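You operate a simulated robot arm through the tools that you are given. There is no shell and no other tool.

Carry out the task below with a simulated robot arm. There is one attempt and no reset: what you move stays moved.

Task
Dip the test stick in the soak tank; if it doesn't turn blue, tip in the cup of cleaner.
Fine: dip first and don't dip again after the cup; stick and cup go back; a blue stick means the cup stays full; shut the lid. Set down upright: test stick.

The check looks at the end state, three seconds after you hand in, the way a careful person would. Anything else that was tipped, shoved, dropped, spilled or broken makes it a failure. Lids that push on must go on centred and level and be pressed home; caps that screw on are set level and turned clockwise until they are tight.

Robot
A 7-joint arm with a two-finger parallel gripper, fixed in place. Base frame: the origin is at the foot of the arm, x ahead of it, y to its left, z up. Readings come in m, degrees, newtons and seconds.
Its first joint turns from -132.0 to 132.0 degrees. Payload 3.91 kg.
The tool frame sits at the grasp point between the pads (the TCP): z along the fingers, y along the line on which they close. The tips reach 0.03 m beyond it. The gripper opens to 0.11 m. The fingers are 0.02 m wide and 0.01 m thick; the gripper's body (0.048 by 0.112 m) begins 0.055 m behind the TCP.
Orientation is that of the tool frame in the base frame, as [roll, pitch, yaw] about the fixed x, y, z axes, in that order (R = Rz(yaw) Ry(pitch) Rx(roll)). With the fingers straight down and closing along the base's y, the tool's x points along the base's -x, its y along +y and its z along -z.

Tools
- The arm moves only by the tool move_arm. Its argument "series" is a list of rows, each an object of numbers (a shift or turn left out is 0, a gripper value left out holds the last): "fingers": the closure in counts, from 0 (fully open) to 255 (shut); "tx", "ty", "tz": the shift along the tool's x, y, z in m; "ax", "ay", "az": the turn, a rotation vector about the tool's x, y, z in degrees. In form: [{"fingers": .., "tx": .., "ty": .., "tz": .., "ax": .., "ay": .., "az": ..}, ...]. A call has 1 to 20 rows; each row shifts and turns the commanded pose from where the row before left it, along the tool's axes as they then stand. Rows are played at 5 a second. More than 0.05 m and 8.6 degrees between two rows, or a gripper value outside its range, and nothing of the call is played. Where a pose cannot be reached the arm comes as near as it can. A force on the tool above 90 N (or 10 N above the force at the start of the call, whichever is more), or a blocked arm, ends the call early, and 0.2 s more pass. The fingers move at their own pace (about 0.108 m/s each) and stop on an object; they squeeze with about 33 N. The grip force told is the motor's: it shows also when the fingers shut on nothing. Time passes only in rows, and 0.2 s behind the last, so rows that do not move let the fingers close. The reply holds the time, the measured pose of the TCP, the force on the tool along the base axes, the opening and the grip force, in the units named above and with some noise, with the torque about the TCP (base axes, N m) and any sound that the robot's microphone picked up.
- Cameras (640 x 400 px; columns grow to the right, rows downward): "scene" is fixed at [0.401, -0.5013, 1.4668]; the picture's right is [1.00, 0.04, 0.00], its down [0.01, -0.29, -0.96] and it looks along [-0.04, 0.96, -0.29] (base axes); focal length 335 px, centre (320, 200). "wrist" rides on the gripper at [0.072, 0.017, -0.103] in the tool frame; the picture's right is [-0.23, 0.97, 0.00], its down [-0.76, -0.18, -0.62] and it looks along [-0.61, -0.14, 0.78] (tool axes); focal length 222 px, centre (320, 200). There is no depth. A picture from a camera that has moved, and an enlarged one, comes with that camera's place and axes in the base frame and with its lens.
- get_image(camera): a new picture of that camera. No time passes.
- zoom(camera, box): a new picture of the part [left, top, right, bottom] of that camera's present view, enlarged. No time passes.
- finish_job(): hands the job in; it is judged then, once.

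Nothing tells you positions but the pictures and the camera data. Unless the task says otherwise, let go and move clear before handing in.

The tools are called as name(argument=value, ...) on one line, values as JSON. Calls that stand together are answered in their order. move_arm: Moves the arm, as the interface text tells. Its arguments: {"type":"object","properties":{"series":{"type":"array","items":{"type":"object","properties":{"fingers":{"type":"number"},"tx":{"type":"number"},"ty":{"type":"number"},"tz":{"type":"number"},"ax":{"type":"number"},"ay":{"type":"number"},"az":{"type":"number"}}}}},"required":["series"]} The other tools are called the same way: get_image (camera) takes a picture; zoom (camera, box) takes an enlarged picture of a part of a camera's view; finish_job () hands the job in.

At the start:

```text
time: 0.0
tool_pos: [0.0539, 0.5502, 1.296]
orientation: [-180.0, 0.0, -180.0]
contact_force: [0.6, -0.4, -0.3]
torque: [-0.01, 0.0, -0.04]
width: 0.1101
grip_force: 0.0
```

scene: 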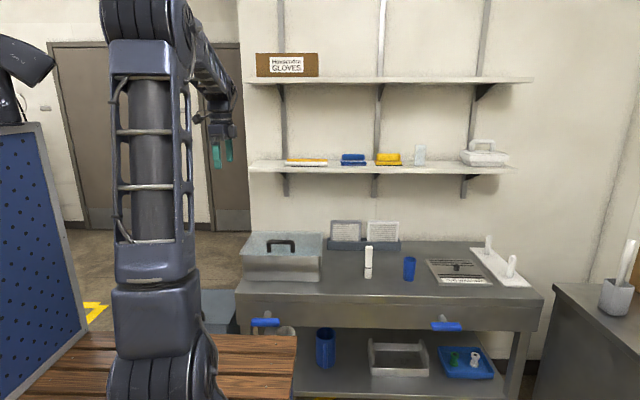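
wrist: 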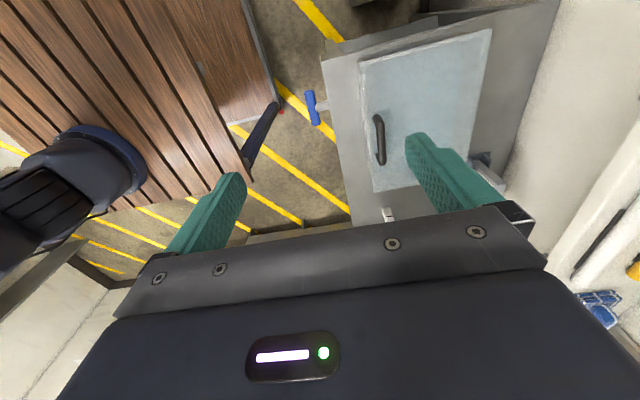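

I see a steel bench with a lidded tank on the left, a white stick, a blue cup, a flush plate with a label, and a rack on the right. I'll look closer before moving.

zoom(camera="scene", box=[230, 210, 390, 310])

zoom(camera="scene", box=[340, 210, 550, 341])

zoom(camera="scene", box=[240, 40, 540, 210])

zoom(camera="scene", box=[320, 210, 420, 272])

zoom(camera="wrist", box=[300, 0, 640, 230])

```text
4.00 times, centred on (310, 260) of scene
camera zoom: at [0.401, -0.5013, 1.4668], right [1.0, 0.04, 0.0], down [0.01, -0.29, -0.96], along [-0.04, 0.96, -0.29], focal length 1338 px, centre (360, -40)
```

zoom: 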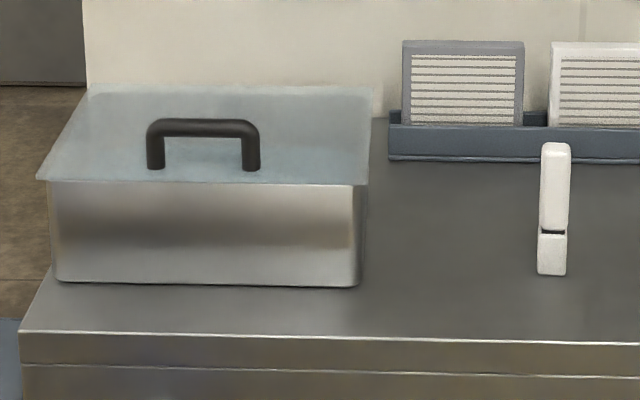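

```text
3.05 times, centred on (445, 276) of scene
camera zoom: at [0.401, -0.5013, 1.4668], right [1.0, 0.04, 0.0], down [0.01, -0.29, -0.96], along [-0.04, 0.96, -0.29], focal length 1020 px, centre (-61, -30)
```

zoom: 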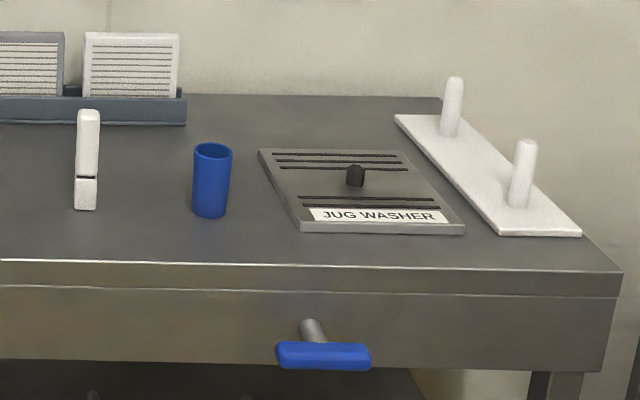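

```text
2.13 times, centred on (390, 125) of scene
camera zoom: at [0.401, -0.5013, 1.4668], right [1.0, 0.04, 0.0], down [0.01, -0.29, -0.96], along [-0.04, 0.96, -0.29], focal length 714 px, centre (171, 360)
```

zoom: 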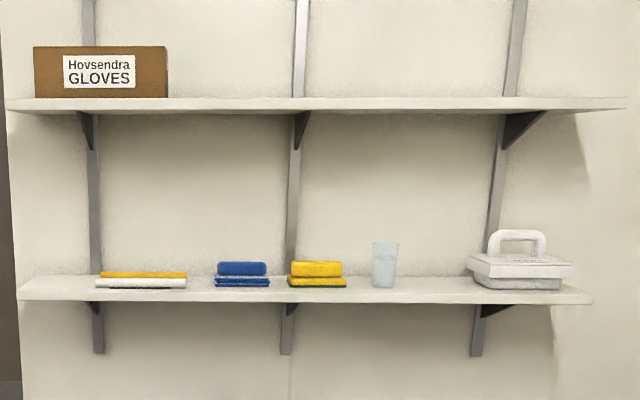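

```text
6.40 times, centred on (370, 241) of scene
camera zoom: at [0.401, -0.5013, 1.4668], right [1.0, 0.04, 0.0], down [0.01, -0.29, -0.96], along [-0.04, 0.96, -0.29], focal length 2141 px, centre (0, -62)
```

zoom: 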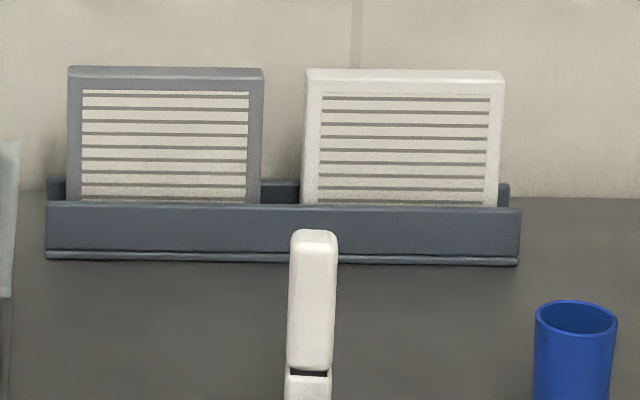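

```text
1.74 times, centred on (470, 115) of wrist
camera zoom: at [-0.0179, 0.5656, 1.3992], right [0.23, 0.97, 0.0], down [0.76, -0.18, 0.62], along [0.61, -0.14, -0.78], focal length 386 px, centre (59, 348)
```

zoom: 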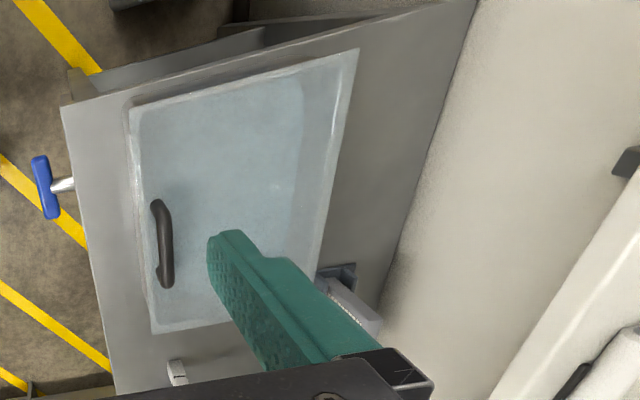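

The tank is on the left, with its handle near (0.21, 0.65, 0.945). I'll move the wrist camera over the bench for a better second view.

move_arm(series=[{"tx": -0.04, "ty": -0.03}, {"tx": -0.04, "ty": -0.03}, {"tx": -0.04}, {"tx": -0.04}, {"tx": -0.04}, {"tx": 0}])

get_image(camera="wrist")

get_image(camera="scene")

```text
time: 1.4
tool_pos: [0.2536, 0.4907, 1.2944]
orientation: [180.0, 0.0, -180.0]
contact_force: [0.4, 0.3, 0.1]
torque: [0.0, -0.04, 0.03]
width: 0.1101
grip_force: 0.0
```

```text
taken
camera wrist: at [0.1816, 0.5058, 1.3979], right [0.23, 0.97, 0.0], down [0.76, -0.18, 0.62], along [0.61, -0.14, -0.78], focal length 222 px, centre (320, 200)
```

wrist: 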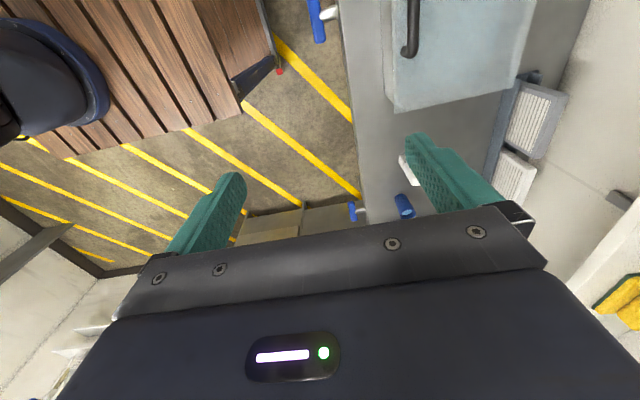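

```text
taken
```

scene: 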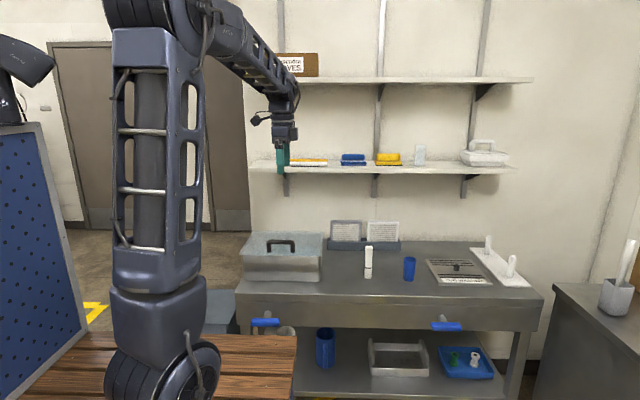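

Tank, stick and cup are visible past the finger. I'll zoom in to triangulate them.

zoom(camera="wrist", box=[340, 0, 600, 230])

move_arm(series=[{"tx": -0.05}, {"tx": -0.05}, {"tx": -0.05}, {"tx": -0.03}, {"tx": 0}])

get_image(camera="wrist")

zoom(camera="wrist", box=[340, 0, 600, 230])

```text
1.74 times, centred on (470, 115) of wrist
camera zoom: at [0.1816, 0.5058, 1.3979], right [0.23, 0.97, 0.0], down [0.76, -0.18, 0.62], along [0.61, -0.14, -0.78], focal length 386 px, centre (59, 348)
```

zoom: 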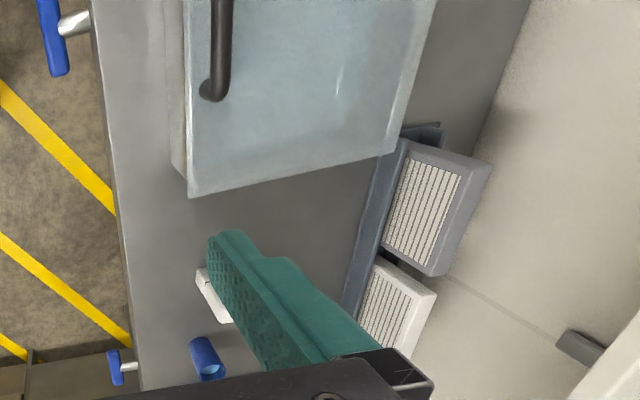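

```text
time: 2.6
tool_pos: [0.4347, 0.4896, 1.2951]
orientation: [180.0, 0.0, 180.0]
contact_force: [-0.8, -0.5, 0.6]
torque: [-0.04, -0.03, 0.02]
width: 0.1101
grip_force: 0.1
```

```text
taken
camera wrist: at [0.3623, 0.5051, 1.3982], right [0.23, 0.97, 0.0], down [0.76, -0.18, 0.62], along [0.61, -0.14, -0.78], focal length 222 px, centre (320, 200)
```

wrist: 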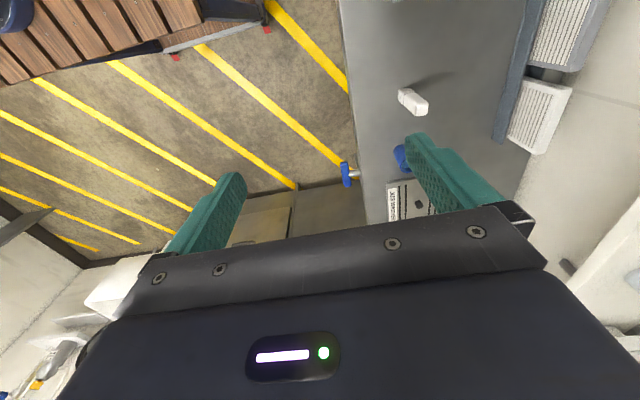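

```text
1.74 times, centred on (470, 115) of wrist
camera zoom: at [0.3623, 0.5051, 1.3982], right [0.23, 0.97, 0.0], down [0.76, -0.18, 0.62], along [0.61, -0.14, -0.78], focal length 386 px, centre (59, 348)
```

zoom: 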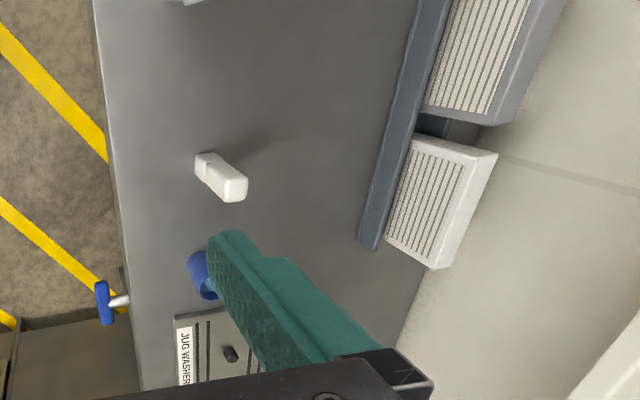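

Estimates so far: bench top z≈0.805, stick at (0.54, 0.67), cup at (0.695, 0.654). I'll look closer at details.

zoom(camera="scene", box=[350, 235, 390, 285])

zoom(camera="scene", box=[395, 245, 425, 290])

zoom(camera="scene", box=[235, 225, 335, 290])

zoom(camera="scene", box=[240, 300, 520, 400])

zoom(camera="scene", box=[540, 220, 640, 340])

```text
8.00 times, centred on (370, 260) of scene
camera zoom: at [0.401, -0.5013, 1.4668], right [1.0, 0.04, 0.0], down [0.01, -0.29, -0.96], along [-0.04, 0.96, -0.29], focal length 2676 px, centre (-80, -280)
```

zoom: 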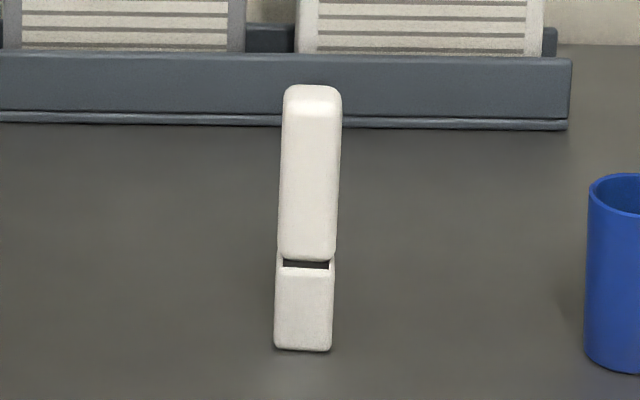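

```text
8.89 times, centred on (410, 268) of scene
camera zoom: at [0.401, -0.5013, 1.4668], right [1.0, 0.04, 0.0], down [0.01, -0.29, -0.96], along [-0.04, 0.96, -0.29], focal length 2974 px, centre (-480, -400)
```

zoom: 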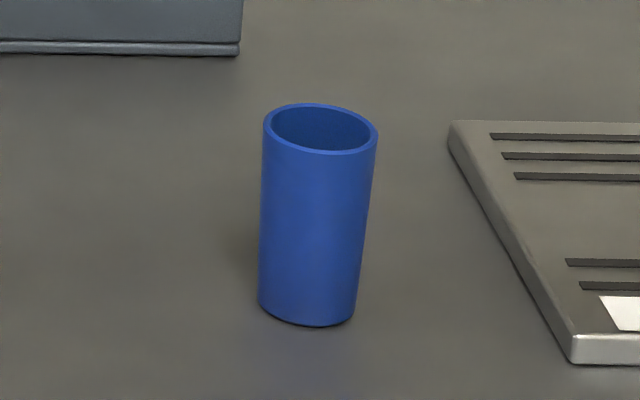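

```text
6.15 times, centred on (285, 258) of scene
camera zoom: at [0.401, -0.5013, 1.4668], right [1.0, 0.04, 0.0], down [0.01, -0.29, -0.96], along [-0.04, 0.96, -0.29], focal length 2059 px, centre (535, -154)
```

zoom: 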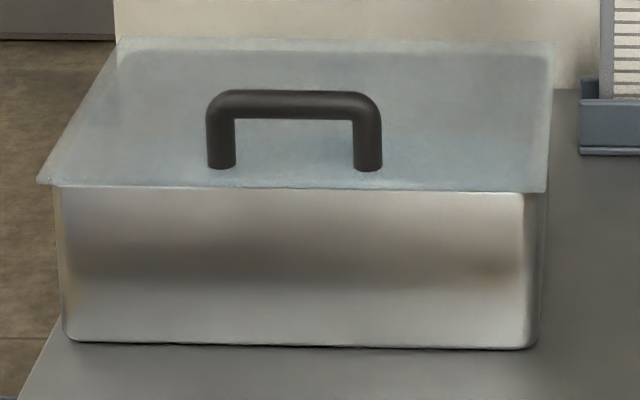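

```text
2.29 times, centred on (380, 350) of scene
camera zoom: at [0.401, -0.5013, 1.4668], right [1.0, 0.04, 0.0], down [0.01, -0.29, -0.96], along [-0.04, 0.96, -0.29], focal length 765 px, centre (183, -143)
```

zoom: 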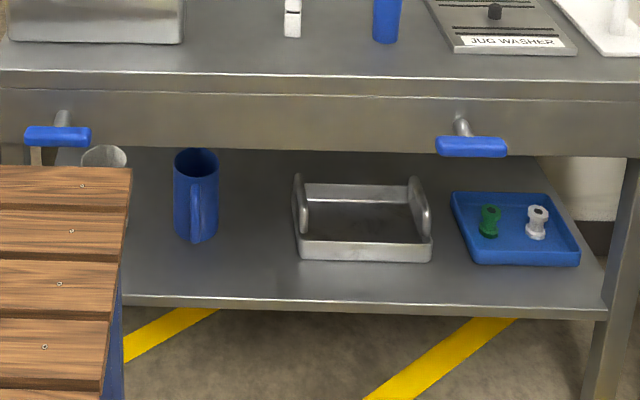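

```text
3.33 times, centred on (590, 280) of scene
camera zoom: at [0.401, -0.5013, 1.4668], right [1.0, 0.04, 0.0], down [0.01, -0.29, -0.96], along [-0.04, 0.96, -0.29], focal length 1115 px, centre (-580, -67)
```

zoom: 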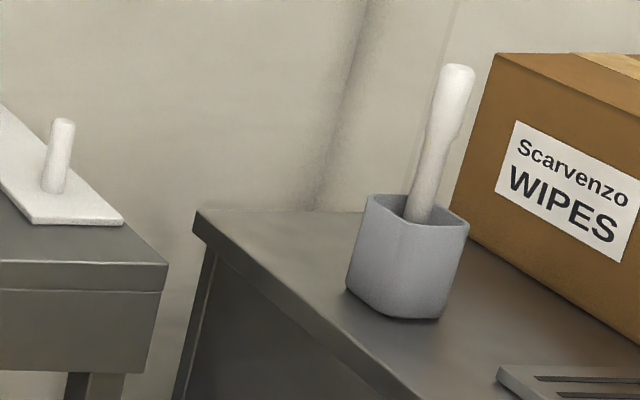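

The stick seems to have a separate lower part with a dark slot, and the lid handle sits near the lid's front edge, so it may be hinged at the back. I'll turn the wrist to look from the front (+y direction) for a closer view.

move_arm(series=[{"az": -8.2}, {"az": -8.2}, {"az": -8.2}, {"az": -8.2}, {"az": -8.2}, {"az": -8.2}, {"az": -8.2}, {"az": -8.2}, {"az": -8.2}, {"az": -8.2}, {"az": -8.0}, {"tx": 0}])

get_image(camera="wrist")

```text
time: 5.2
tool_pos: [0.4345, 0.4895, 1.2953]
orientation: [-180.0, 0.1, -90.0]
contact_force: [0.8, 0.6, 0.5]
torque: [0.0, -0.02, -0.03]
width: 0.1099
grip_force: 0.0
```

```text
taken
camera wrist: at [0.4182, 0.4162, 1.3991], right [-0.97, 0.23, 0.0], down [0.18, 0.76, 0.62], along [0.14, 0.61, -0.78], focal length 222 px, centre (320, 200)
```

wrist: 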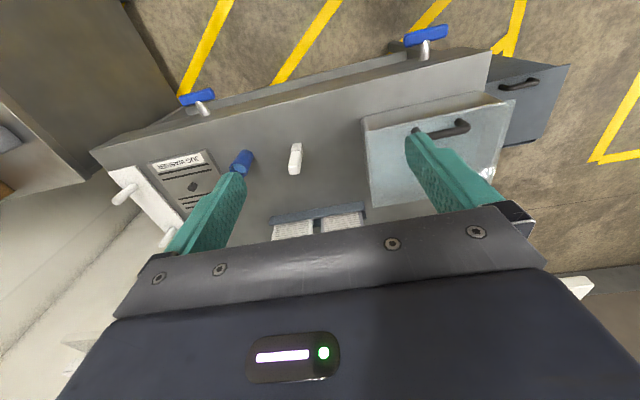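

Good view. I'll move down nearer to the stick to see its structure.

move_arm(series=[{"ty": -0.035, "tz": 0.03, "tx": -0.01}, {"ty": -0.035, "tz": 0.03, "tx": -0.01}, {"ty": -0.03, "tz": 0.04}, {"tz": 0.045}, {"tz": 0.045}, {"tz": 0.04}, {"tx": 0}])

get_image(camera="wrist")

zoom(camera="wrist", box=[220, 80, 420, 205])

```text
time: 6.8
tool_pos: [0.5347, 0.5091, 1.0656]
orientation: [180.0, 0.1, -90.0]
contact_force: [-0.6, 0.1, 0.8]
torque: [0.01, -0.01, 0.04]
width: 0.11
grip_force: 0.1
```

```text
taken
camera wrist: at [0.5178, 0.4345, 1.1681], right [-0.97, 0.23, 0.0], down [0.18, 0.76, 0.62], along [0.14, 0.61, -0.78], focal length 222 px, centre (320, 200)
```

wrist: 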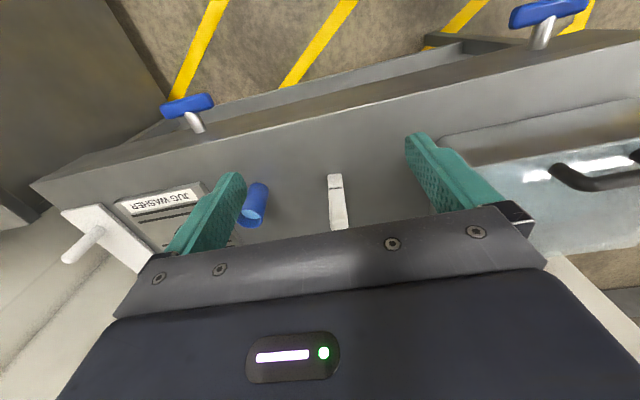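

```text
3.20 times, centred on (320, 142) of wrist
camera zoom: at [0.5178, 0.4345, 1.1681], right [-0.97, 0.23, 0.0], down [0.18, 0.76, 0.62], along [0.14, 0.61, -0.78], focal length 711 px, centre (320, 384)
```

zoom: 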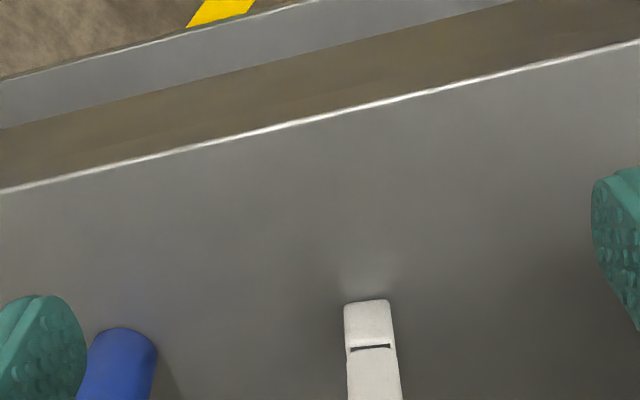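

move_arm(series=[{"tx": -0.045}, {"tx": -0.045}, {"tz": 0.02}, {"tx": 0}])

get_image(camera="wrist")

zoom(camera="wrist", box=[240, 100, 420, 212])

```text
time: 7.8
tool_pos: [0.5347, 0.5995, 1.0438]
orientation: [-180.0, -0.1, -90.0]
contact_force: [-0.5, 0.3, -0.1]
torque: [-0.01, 0.02, -0.03]
width: 0.1102
grip_force: 0.1
```

```text
taken
camera wrist: at [0.5181, 0.5252, 1.1473], right [-0.97, 0.23, 0.0], down [0.18, 0.76, 0.62], along [0.14, 0.61, -0.78], focal length 222 px, centre (320, 200)
```

wrist: 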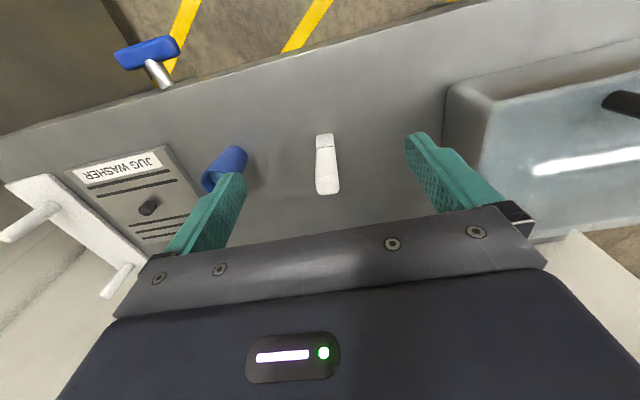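

```text
3.56 times, centred on (330, 156) of wrist
camera zoom: at [0.5181, 0.5252, 1.1473], right [-0.97, 0.23, 0.0], down [0.18, 0.76, 0.62], along [0.14, 0.61, -0.78], focal length 790 px, centre (284, 356)
```

zoom: 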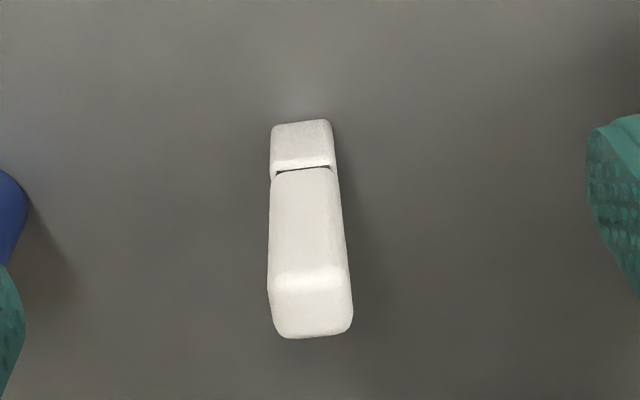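

The stick is about 28 × 24 mm, with its top at z≈0.93 and its centre near (0.543, 0.676). Next I'll look at the tank's lid from the front.

move_arm(series=[{"tz": -0.04, "ty": 0.03}, {"tz": -0.04, "ty": 0.04}, {"tz": -0.04, "ty": 0.045}, {"ty": 0.048}, {"ty": 0.048}, {"ty": 0.048}, {"ty": 0.048}, {"tx": 0}])

get_image(camera="wrist")

zoom(camera="wrist", box=[200, 60, 460, 230])

```text
refused: row 2 steps farther than a row can; nothing moved
```

```text
taken
camera wrist: at [0.5181, 0.5252, 1.1473], right [-0.97, 0.23, 0.0], down [0.18, 0.76, 0.62], along [0.14, 0.61, -0.78], focal length 222 px, centre (320, 200)
```

wrist: 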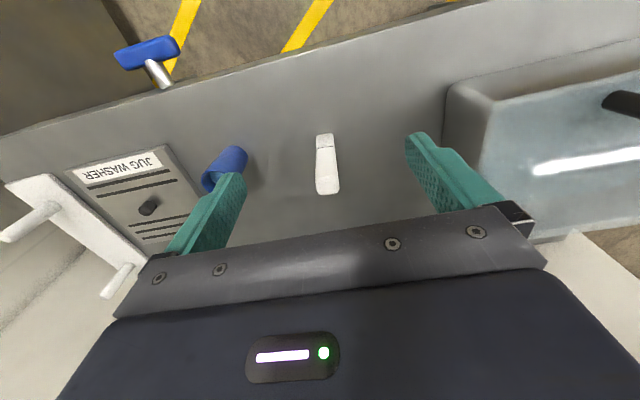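

```text
2.35 times, centred on (330, 145) of wrist
camera zoom: at [0.5181, 0.5252, 1.1473], right [-0.97, 0.23, 0.0], down [0.18, 0.76, 0.62], along [0.14, 0.61, -0.78], focal length 523 px, centre (296, 329)
```

zoom: 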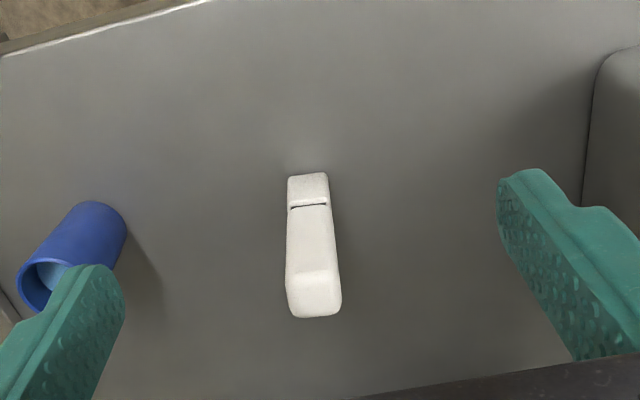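

The step was too long. I'll retry with smaller steps; the cup holds a pale liquid.

move_arm(series=[{"tz": -0.04, "ty": 0.025}, {"tz": -0.04, "ty": 0.028}, {"tz": -0.03, "ty": 0.035}, {"ty": 0.048}, {"ty": 0.048}, {"ty": 0.048}, {"ty": 0.048}, {"tx": 0}])

get_image(camera="wrist")

zoom(camera="wrist", box=[200, 60, 460, 230])

```text
time: 9.6
tool_pos: [0.2525, 0.5988, 1.1559]
orientation: [179.9, 0.1, -90.0]
contact_force: [0.0, -0.1, -0.1]
torque: [0.03, 0.02, 0.0]
width: 0.11
grip_force: 0.0
```

```text
taken
camera wrist: at [0.2356, 0.5265, 1.2592], right [-0.97, 0.23, 0.0], down [0.18, 0.76, 0.62], along [0.14, 0.61, -0.78], focal length 222 px, centre (320, 200)
```

wrist: 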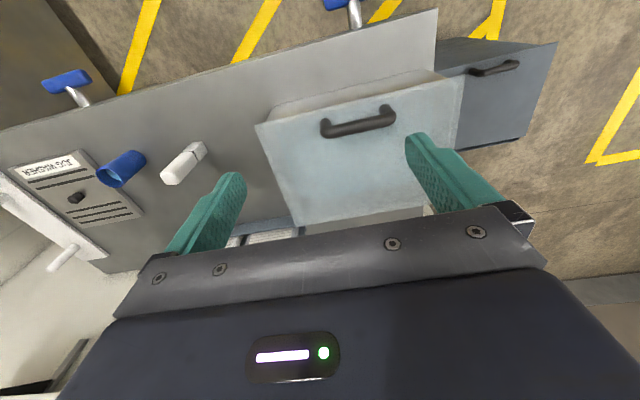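

```text
2.35 times, centred on (330, 145) of wrist
camera zoom: at [0.2356, 0.5265, 1.2592], right [-0.97, 0.23, 0.0], down [0.18, 0.76, 0.62], along [0.14, 0.61, -0.78], focal length 523 px, centre (296, 329)
```

zoom: 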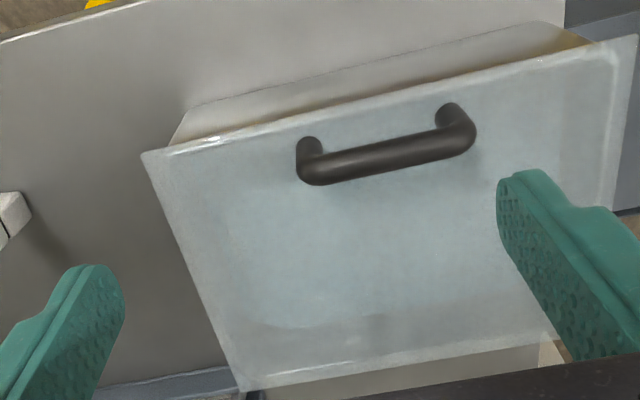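

The lid is a translucent plate with a handle near the front. I'll shift forward a little to see its rear edge, staying clear of the shelf (front edge ~y 0.89).

move_arm(series=[{"tx": -0.04}, {"tx": -0.04}, {"tx": -0.04}, {"tx": 0}])

get_image(camera="wrist")

zoom(camera="wrist", box=[220, 60, 480, 220])

get_image(camera="scene")

```text
time: 10.6
tool_pos: [0.2545, 0.7207, 1.1544]
orientation: [180.0, 0.1, -90.0]
contact_force: [0.4, -0.7, 0.2]
torque: [0.01, -0.02, -0.02]
width: 0.1098
grip_force: 0.0
```

```text
taken
camera wrist: at [0.2371, 0.6481, 1.2585], right [-0.97, 0.23, 0.0], down [0.18, 0.76, 0.62], along [0.14, 0.61, -0.78], focal length 222 px, centre (320, 200)
```

wrist: 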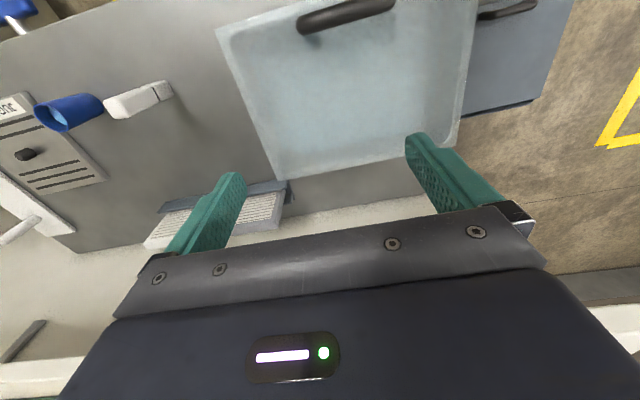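

```text
2.46 times, centred on (350, 140) of wrist
camera zoom: at [0.2371, 0.6481, 1.2585], right [-0.97, 0.23, 0.0], down [0.18, 0.76, 0.62], along [0.14, 0.61, -0.78], focal length 547 px, centre (246, 348)
```

zoom: 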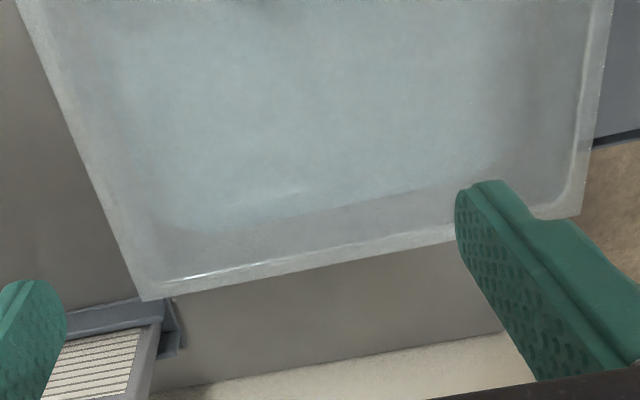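

```text
taken
```

scene: 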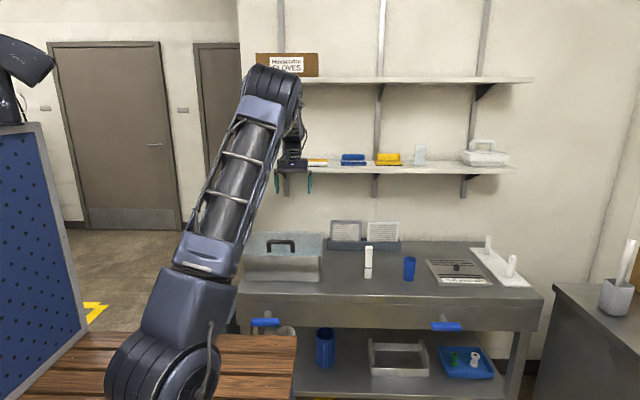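

The lid spans roughly x 0.06–0.36 and y 0.63–0.855. With the handle this close to the front edge, it looks hinged at the back. I'll turn back so the fingers close along y, and come down above the handle (about 0.209, 0.65, 0.95).

move_arm(series=[{"az": 8.2}, {"az": 8.2}, {"az": 8.2}, {"az": 8.2}, {"az": 8.2}, {"az": 8.2}, {"az": 8.2}, {"az": 8.2}, {"az": 8.2}, {"az": 8.2}, {"az": 8.0}, {"tx": 0.045}, {"ty": -0.04}, {"ty": -0.03}, {"tz": 0.04}, {"tz": 0.04}, {"tz": 0.03}, {"tx": 0}])

get_image(camera="wrist")

zoom(camera="scene", box=[215, 150, 375, 290])

```text
time: 14.4
tool_pos: [0.2103, 0.648, 1.0442]
orientation: [-180.0, 0.0, -180.0]
contact_force: [-0.7, -0.3, 0.0]
torque: [0.02, 0.0, 0.0]
width: 0.1101
grip_force: 0.1
```

```text
taken
camera wrist: at [0.1385, 0.6649, 1.1484], right [0.23, 0.97, 0.0], down [0.76, -0.18, 0.62], along [0.61, -0.14, -0.78], focal length 222 px, centre (320, 200)
```

wrist: 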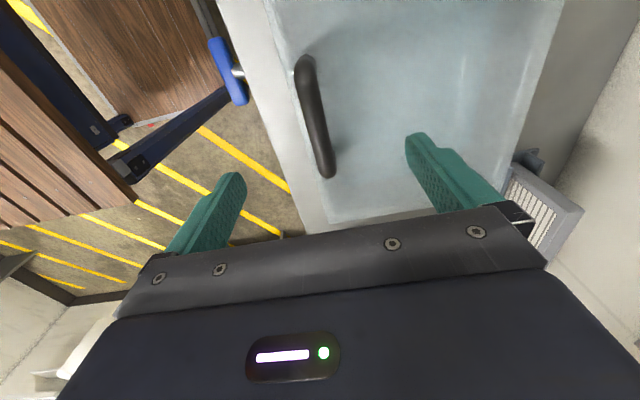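

```text
2.86 times, centred on (295, 220) of scene
camera zoom: at [0.401, -0.5013, 1.4668], right [1.0, 0.04, 0.0], down [0.01, -0.29, -0.96], along [-0.04, 0.96, -0.29], focal length 956 px, centre (391, 143)
```

zoom: 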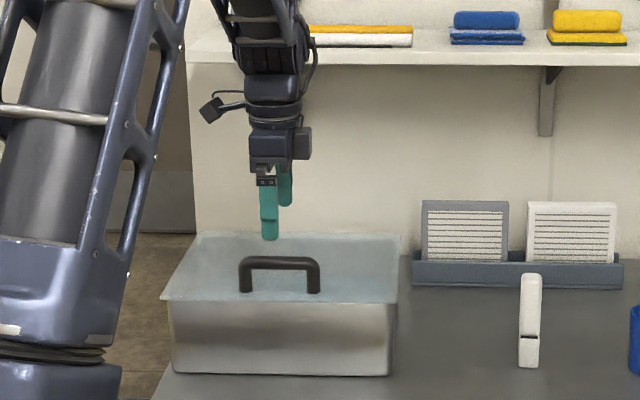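

The handle bar is centred at about (0.208, 0.646), between the fingers. I'll come down onto it and close.

move_arm(series=[{"ty": -0.002, "tz": 0.03}, {"tz": 0.03}, {"tz": 0.03}, {"fingers": 255}, {"fingers": 255}, {"fingers": 255}, {"fingers": 255}, {"fingers": 255}])

zoom(camera="scene", box=[215, 190, 375, 290])

get_image(camera="wrist")

```text
time: 16.2
tool_pos: [0.2108, 0.6468, 0.9545]
orientation: [180.0, 0.0, 180.0]
contact_force: [0.1, 24.0, -6.8]
torque: [-0.02, 0.06, 0.0]
width: 0.0176
grip_force: 45.3
```

```text
4.00 times, centred on (295, 240) of scene
camera zoom: at [0.401, -0.5013, 1.4668], right [1.0, 0.04, 0.0], down [0.01, -0.29, -0.96], along [-0.04, 0.96, -0.29], focal length 1338 px, centre (420, 40)
```

zoom: 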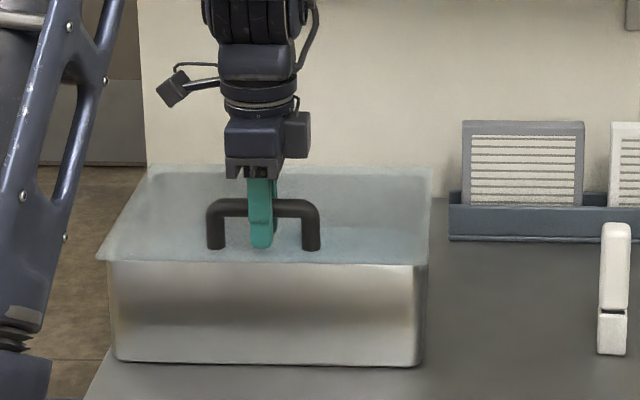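

```text
taken
camera wrist: at [0.1386, 0.6632, 1.0585], right [0.23, 0.97, 0.0], down [0.76, -0.18, 0.62], along [0.61, -0.14, -0.78], focal length 222 px, centre (320, 200)
```

wrist: 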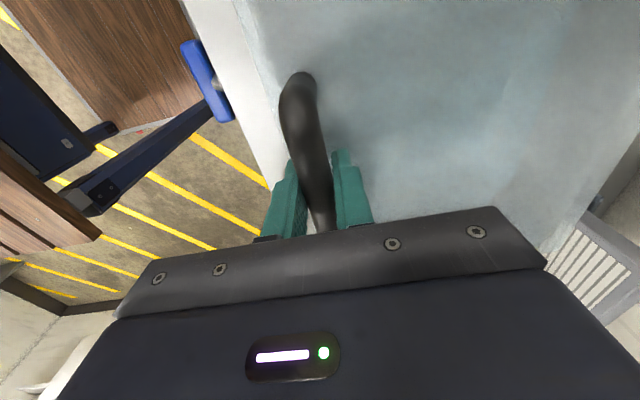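

Gripped, and the lid resists sideways force, which fits a hinge. I'll lift it slightly along the expected rear-hinge arc to test.

move_arm(series=[{"ty": 0.002}, {"ty": 0.0025, "tz": -0.011, "ax": 3}, {"ty": 0.003, "tz": -0.011, "ax": 3}, {"tx": 0}, {"tx": 0}])

zoom(camera="scene", box=[215, 190, 375, 290])

get_image(camera="wrist")

```text
time: 17.4
tool_pos: [0.2113, 0.6539, 0.9777]
orientation: [-173.9, 0.0, 179.9]
contact_force: [12.3, -49.2, 14.1]
torque: [-0.01, 0.13, 0.09]
width: 0.0176
grip_force: 45.8
```

```text
4.00 times, centred on (295, 240) of scene
camera zoom: at [0.401, -0.5013, 1.4668], right [1.0, 0.04, 0.0], down [0.01, -0.29, -0.96], along [-0.04, 0.96, -0.29], focal length 1338 px, centre (420, 40)
```

zoom: 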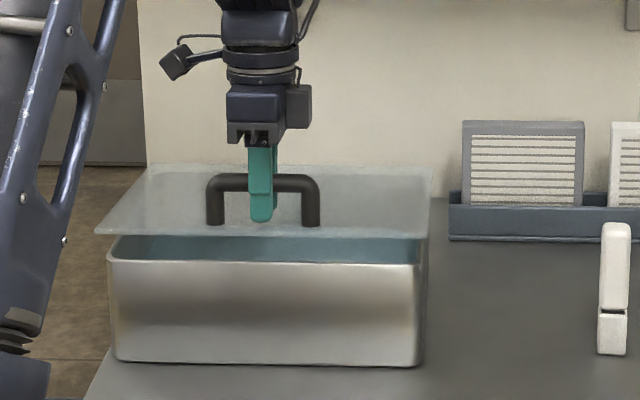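

```text
taken
camera wrist: at [0.1386, 0.6804, 1.0789], right [0.23, 0.97, -0.1], down [0.76, -0.11, 0.64], along [0.61, -0.22, -0.76], focal length 222 px, centre (320, 200)
```

wrist: 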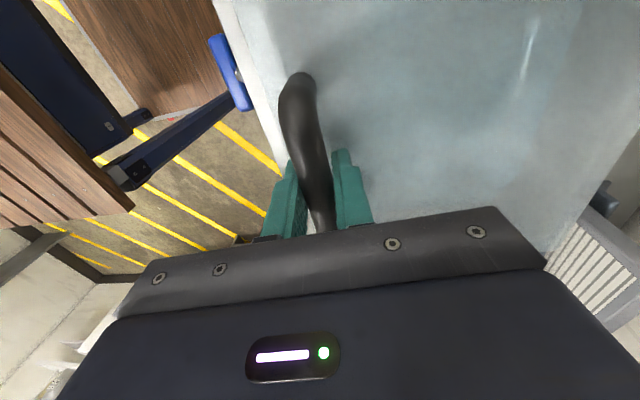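

It's hinged at the rear: the back edge stayed put and the front rose. I'll open the fingers a little here, only about a 2 cm drop, to find out whether the hinge holds by itself.

move_arm(series=[{"ty": -0.004}, {"tx": 0}, {"fingers": 180}, {"fingers": 180}, {"fingers": 180}])

zoom(camera="scene", box=[215, 190, 375, 290])

```text
time: 18.6
tool_pos: [0.2097, 0.6518, 0.9782]
orientation: [-174.1, 0.0, -180.0]
contact_force: [0.0, 0.0, 0.0]
torque: [0.03, 0.04, -0.02]
width: 0.0325
grip_force: 0.1
```

```text
4.00 times, centred on (295, 240) of scene
camera zoom: at [0.401, -0.5013, 1.4668], right [1.0, 0.04, 0.0], down [0.01, -0.29, -0.96], along [-0.04, 0.96, -0.29], focal length 1338 px, centre (420, 40)
```

zoom: 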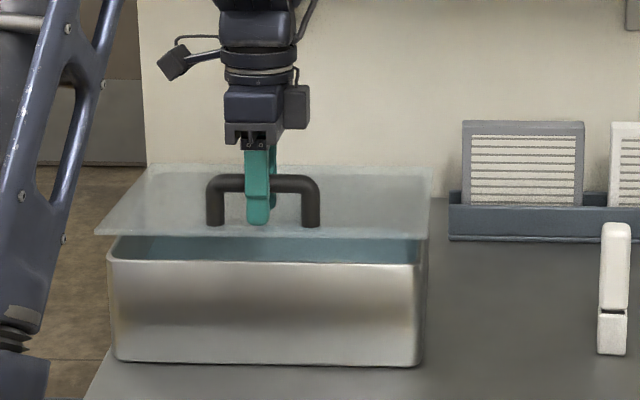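

The hinge holds the lid by friction, so I can open it in stages. I'll tilt the gripper around the handle bar so the body stays clear of the shelf, then grip again.

move_arm(series=[{"tz": -0.012}, {"ty": -0.0017, "ax": -8}, {"ty": -0.0017, "ax": -8}, {"ty": -0.0017, "ax": -8}, {"ty": -0.0017, "ax": -8}, {"ty": -0.0017, "ax": -8}, {"ty": -0.0017, "ax": -8}, {"tx": 0}])

zoom(camera="scene", box=[215, 190, 375, 290])

get_image(camera="wrist")

```text
time: 20.4
tool_pos: [0.2091, 0.6422, 0.9866]
orientation: [137.9, 0.0, 179.8]
contact_force: [-0.4, -1.0, -0.4]
torque: [0.03, 0.03, 0.02]
width: 0.0324
grip_force: 0.0
```

```text
4.00 times, centred on (295, 240) of scene
camera zoom: at [0.401, -0.5013, 1.4668], right [1.0, 0.04, 0.0], down [0.01, -0.29, -0.96], along [-0.04, 0.96, -0.29], focal length 1338 px, centre (420, 40)
```

zoom: 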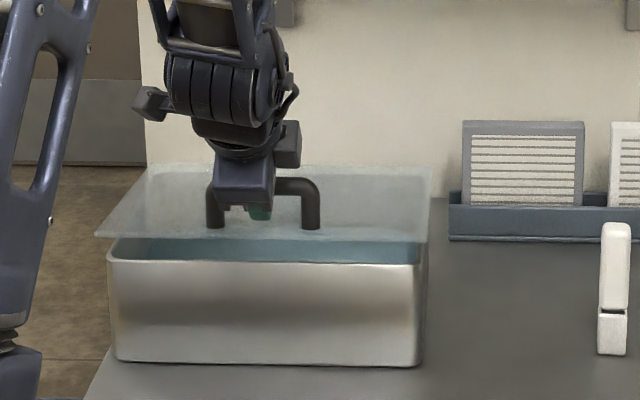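

```text
taken
camera wrist: at [0.137, 0.5855, 1.0753], right [0.23, 0.72, 0.65], down [0.76, -0.55, 0.34], along [0.61, 0.42, -0.68], focal length 222 px, centre (320, 200)
```

wrist: 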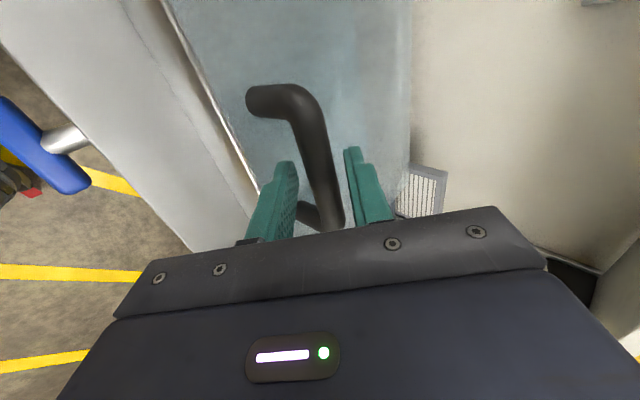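

The bar sits between the fingers. I'll close on it and open the lid along the arc in small groups, watching the force.

move_arm(series=[{"fingers": 255}, {"fingers": 255}, {"fingers": 255}])

```text
time: 21.2
tool_pos: [0.2104, 0.6431, 0.9868]
orientation: [138.0, 0.0, 180.0]
contact_force: [0.5, -1.0, -1.4]
torque: [-0.04, -0.09, -0.08]
width: 0.0176
grip_force: 44.8
```

move_arm(series=[{"ty": 0.0137, "tz": -0.0075, "ax": 4}, {"ty": 0.0137, "tz": -0.0075, "ax": 4}, {"tx": 0}])

```text
time: 22.0
tool_pos: [0.2085, 0.6554, 1.0164]
orientation: [146.0, 0.0, 180.0]
contact_force: [-1.8, 16.6, -9.0]
torque: [0.16, -0.1, 0.01]
width: 0.0179
grip_force: 44.9
```

move_arm(series=[{"ty": 0.0145, "tz": -0.0068, "ax": 4}, {"ty": 0.0143, "tz": -0.0068, "ax": 4}, {"ty": 0.014, "tz": -0.007, "ax": 4}, {"tx": 0}])

zoom(camera="scene", box=[215, 170, 375, 290])

```text
time: 23.0
tool_pos: [0.2086, 0.6822, 1.057]
orientation: [158.0, -0.1, 179.9]
contact_force: [-7.5, -11.5, 7.4]
torque: [-0.15, 0.16, -0.03]
width: 0.0174
grip_force: 44.9
```

```text
3.33 times, centred on (295, 230) of scene
camera zoom: at [0.401, -0.5013, 1.4668], right [1.0, 0.04, 0.0], down [0.01, -0.29, -0.96], along [-0.04, 0.96, -0.29], focal length 1115 px, centre (403, 100)
```

zoom: 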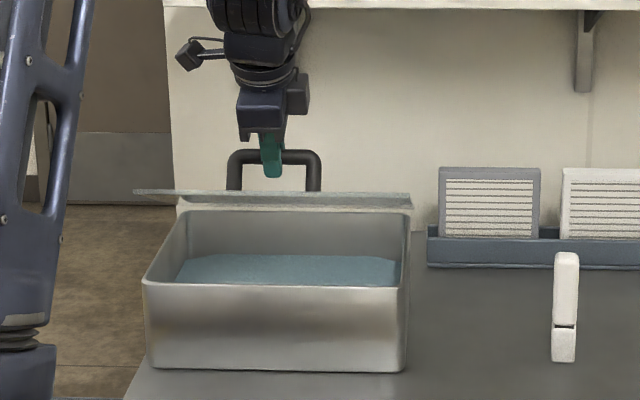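

Opening well; the liquid is visible. I'll continue along the arc.

move_arm(series=[{"ty": 0.0135, "tz": -0.0078, "ax": 4}, {"ty": 0.0137, "tz": -0.0075, "ax": 4}, {"ty": 0.0137, "tz": -0.0075, "ax": 4}, {"tx": 0}])

```text
time: 24.0
tool_pos: [0.2095, 0.7142, 1.0886]
orientation: [170.1, -0.1, -179.9]
contact_force: [-8.0, 19.5, -25.1]
torque: [0.22, -0.09, -0.02]
width: 0.0174
grip_force: 45.0
```

move_arm(series=[{"ty": 0.0142, "tz": -0.0066, "ax": 4}, {"ty": 0.0142, "tz": -0.0066, "ax": 4}, {"tx": 0}])

zoom(camera="scene", box=[215, 150, 375, 290])

get_image(camera="wrist")

```text
time: 24.8
tool_pos: [0.2096, 0.7401, 1.1069]
orientation: [178.0, 0.0, -179.9]
contact_force: [-16.5, 9.5, -15.8]
torque: [0.16, 0.85, -0.01]
width: 0.0174
grip_force: 45.3
```

```text
2.86 times, centred on (295, 220) of scene
camera zoom: at [0.401, -0.5013, 1.4668], right [1.0, 0.04, 0.0], down [0.01, -0.29, -0.96], along [-0.04, 0.96, -0.29], focal length 956 px, centre (391, 143)
```

zoom: 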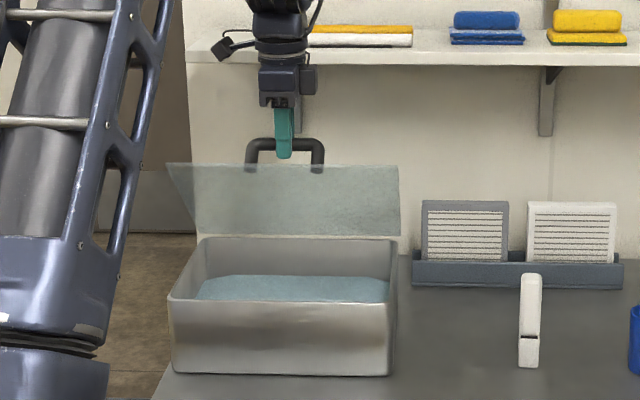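

```text
taken
camera wrist: at [0.1373, 0.7531, 1.2106], right [0.23, 0.97, 0.03], down [0.76, -0.2, 0.62], along [0.61, -0.11, -0.79], focal length 222 px, centre (320, 200)
```

wrist: 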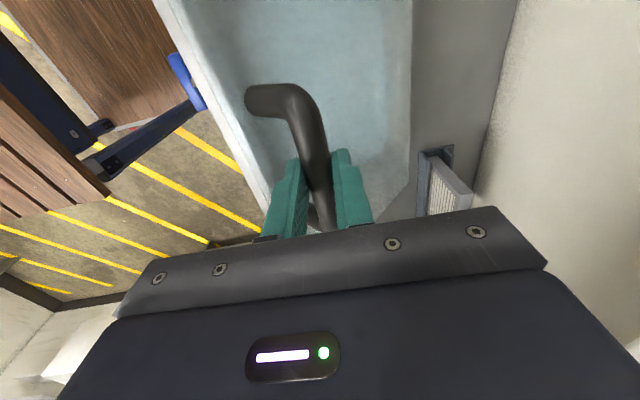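

The lid is at about 46°. I'll release, tilt the gripper forward around the bar, regrip, and open further.

move_arm(series=[{"fingers": 180}, {"fingers": 180}, {"ty": -0.0017, "ax": -8}, {"ty": -0.0017, "ax": -8}, {"ty": -0.0017, "ax": -8}, {"ty": -0.0017, "ax": -8}, {"tx": 0}])

get_image(camera="wrist")

zoom(camera="scene", box=[215, 150, 375, 290])

```text
time: 26.4
tool_pos: [0.2099, 0.733, 1.1059]
orientation: [145.8, -0.1, -179.9]
contact_force: [0.3, 0.5, 0.3]
torque: [0.01, -0.04, -0.02]
width: 0.0321
grip_force: 0.1
```

```text
taken
camera wrist: at [0.1372, 0.6881, 1.2005], right [0.23, 0.81, 0.55], down [0.76, -0.5, 0.42], along [0.61, 0.32, -0.73], focal length 222 px, centre (320, 200)
```

wrist: 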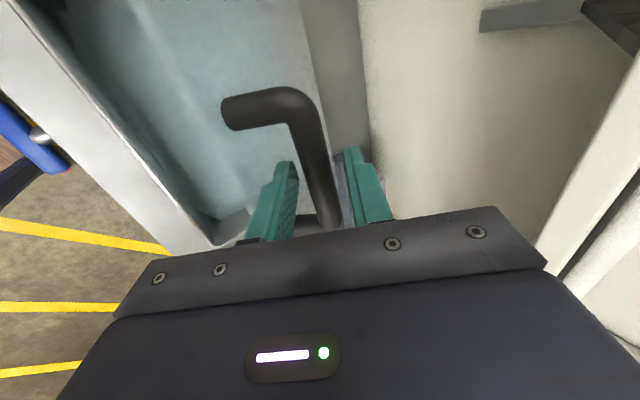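

```text
2.86 times, centred on (295, 220) of scene
camera zoom: at [0.401, -0.5013, 1.4668], right [1.0, 0.04, 0.0], down [0.01, -0.29, -0.96], along [-0.04, 0.96, -0.29], focal length 956 px, centre (391, 143)
```

zoom: 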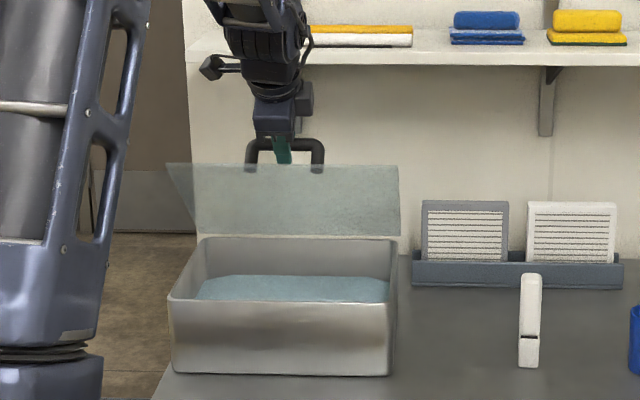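

The handle positions fit a hinge at about (y 0.856, z 0.913). I'll regrip and open to about 70°.

move_arm(series=[{"fingers": 255}, {"fingers": 255}, {"fingers": 255}, {"ty": 0.0159, "tz": 0.001, "ax": 4}, {"ty": 0.0159, "tz": 0.001, "ax": 4}, {"ty": 0.0159, "tz": 0.001, "ax": 4}, {"tx": 0}])

get_image(camera="wrist")

zoom(camera="scene", box=[215, 130, 375, 290])

```text
time: 28.0
tool_pos: [0.2097, 0.7764, 1.1262]
orientation: [158.0, 0.0, 180.0]
contact_force: [2.0, 1.3, -0.6]
torque: [0.21, -0.06, -0.05]
width: 0.0175
grip_force: 45.0
```

```text
taken
camera wrist: at [0.1373, 0.7526, 1.2289], right [0.23, 0.9, 0.36], down [0.76, -0.4, 0.51], along [0.61, 0.16, -0.78], focal length 222 px, centre (320, 200)
```

wrist: 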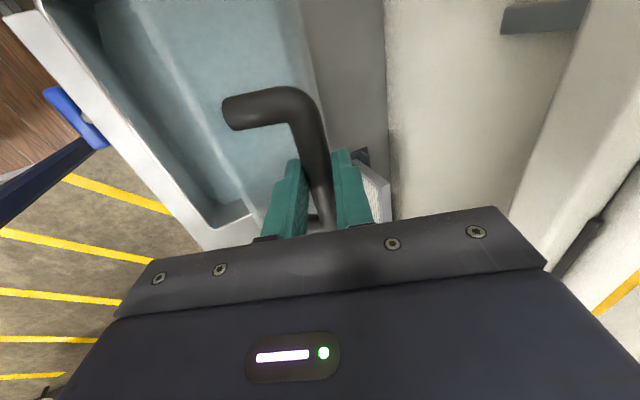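

```text
2.50 times, centred on (295, 210) of scene
camera zoom: at [0.401, -0.5013, 1.4668], right [1.0, 0.04, 0.0], down [0.01, -0.29, -0.96], along [-0.04, 0.96, -0.29], focal length 836 px, centre (382, 175)
```

zoom: 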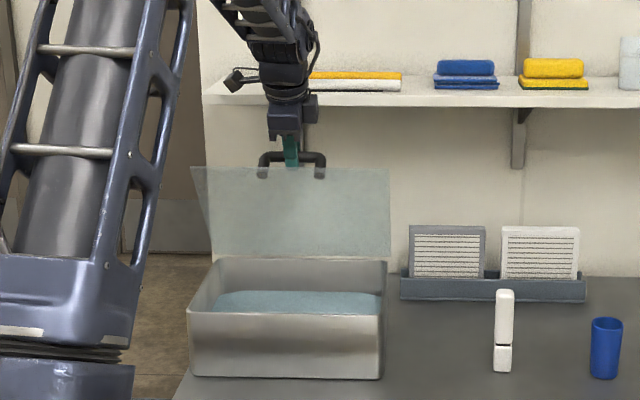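

Low force, good. Before going further I'll check the clearance to the shelf at the right of the wrist view.

zoom(camera="wrist", box=[440, 0, 640, 290])

zoom(camera="scene", box=[240, 130, 330, 200])

```text
1.38 times, centred on (540, 145) of wrist
camera zoom: at [0.1373, 0.7526, 1.2289], right [0.23, 0.9, 0.36], down [0.76, -0.4, 0.51], along [0.61, 0.16, -0.78], focal length 306 px, centre (17, 276)
```

zoom: 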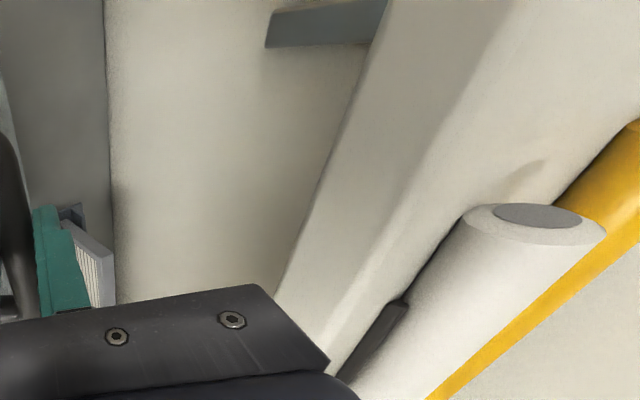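

```text
5.71 times, centred on (285, 165) of scene
camera zoom: at [0.401, -0.5013, 1.4668], right [1.0, 0.04, 0.0], down [0.01, -0.29, -0.96], along [-0.04, 0.96, -0.29], focal length 1912 px, centre (520, 400)
```

zoom: 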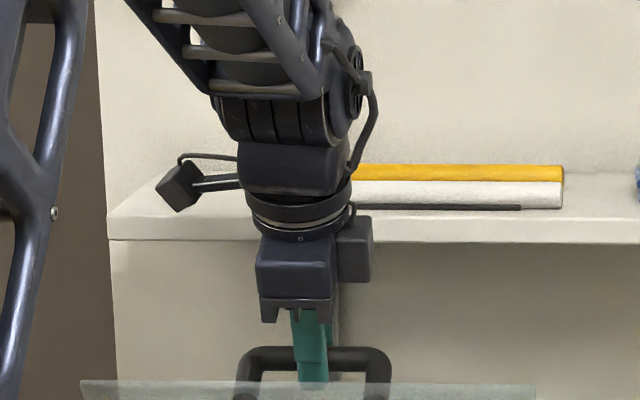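

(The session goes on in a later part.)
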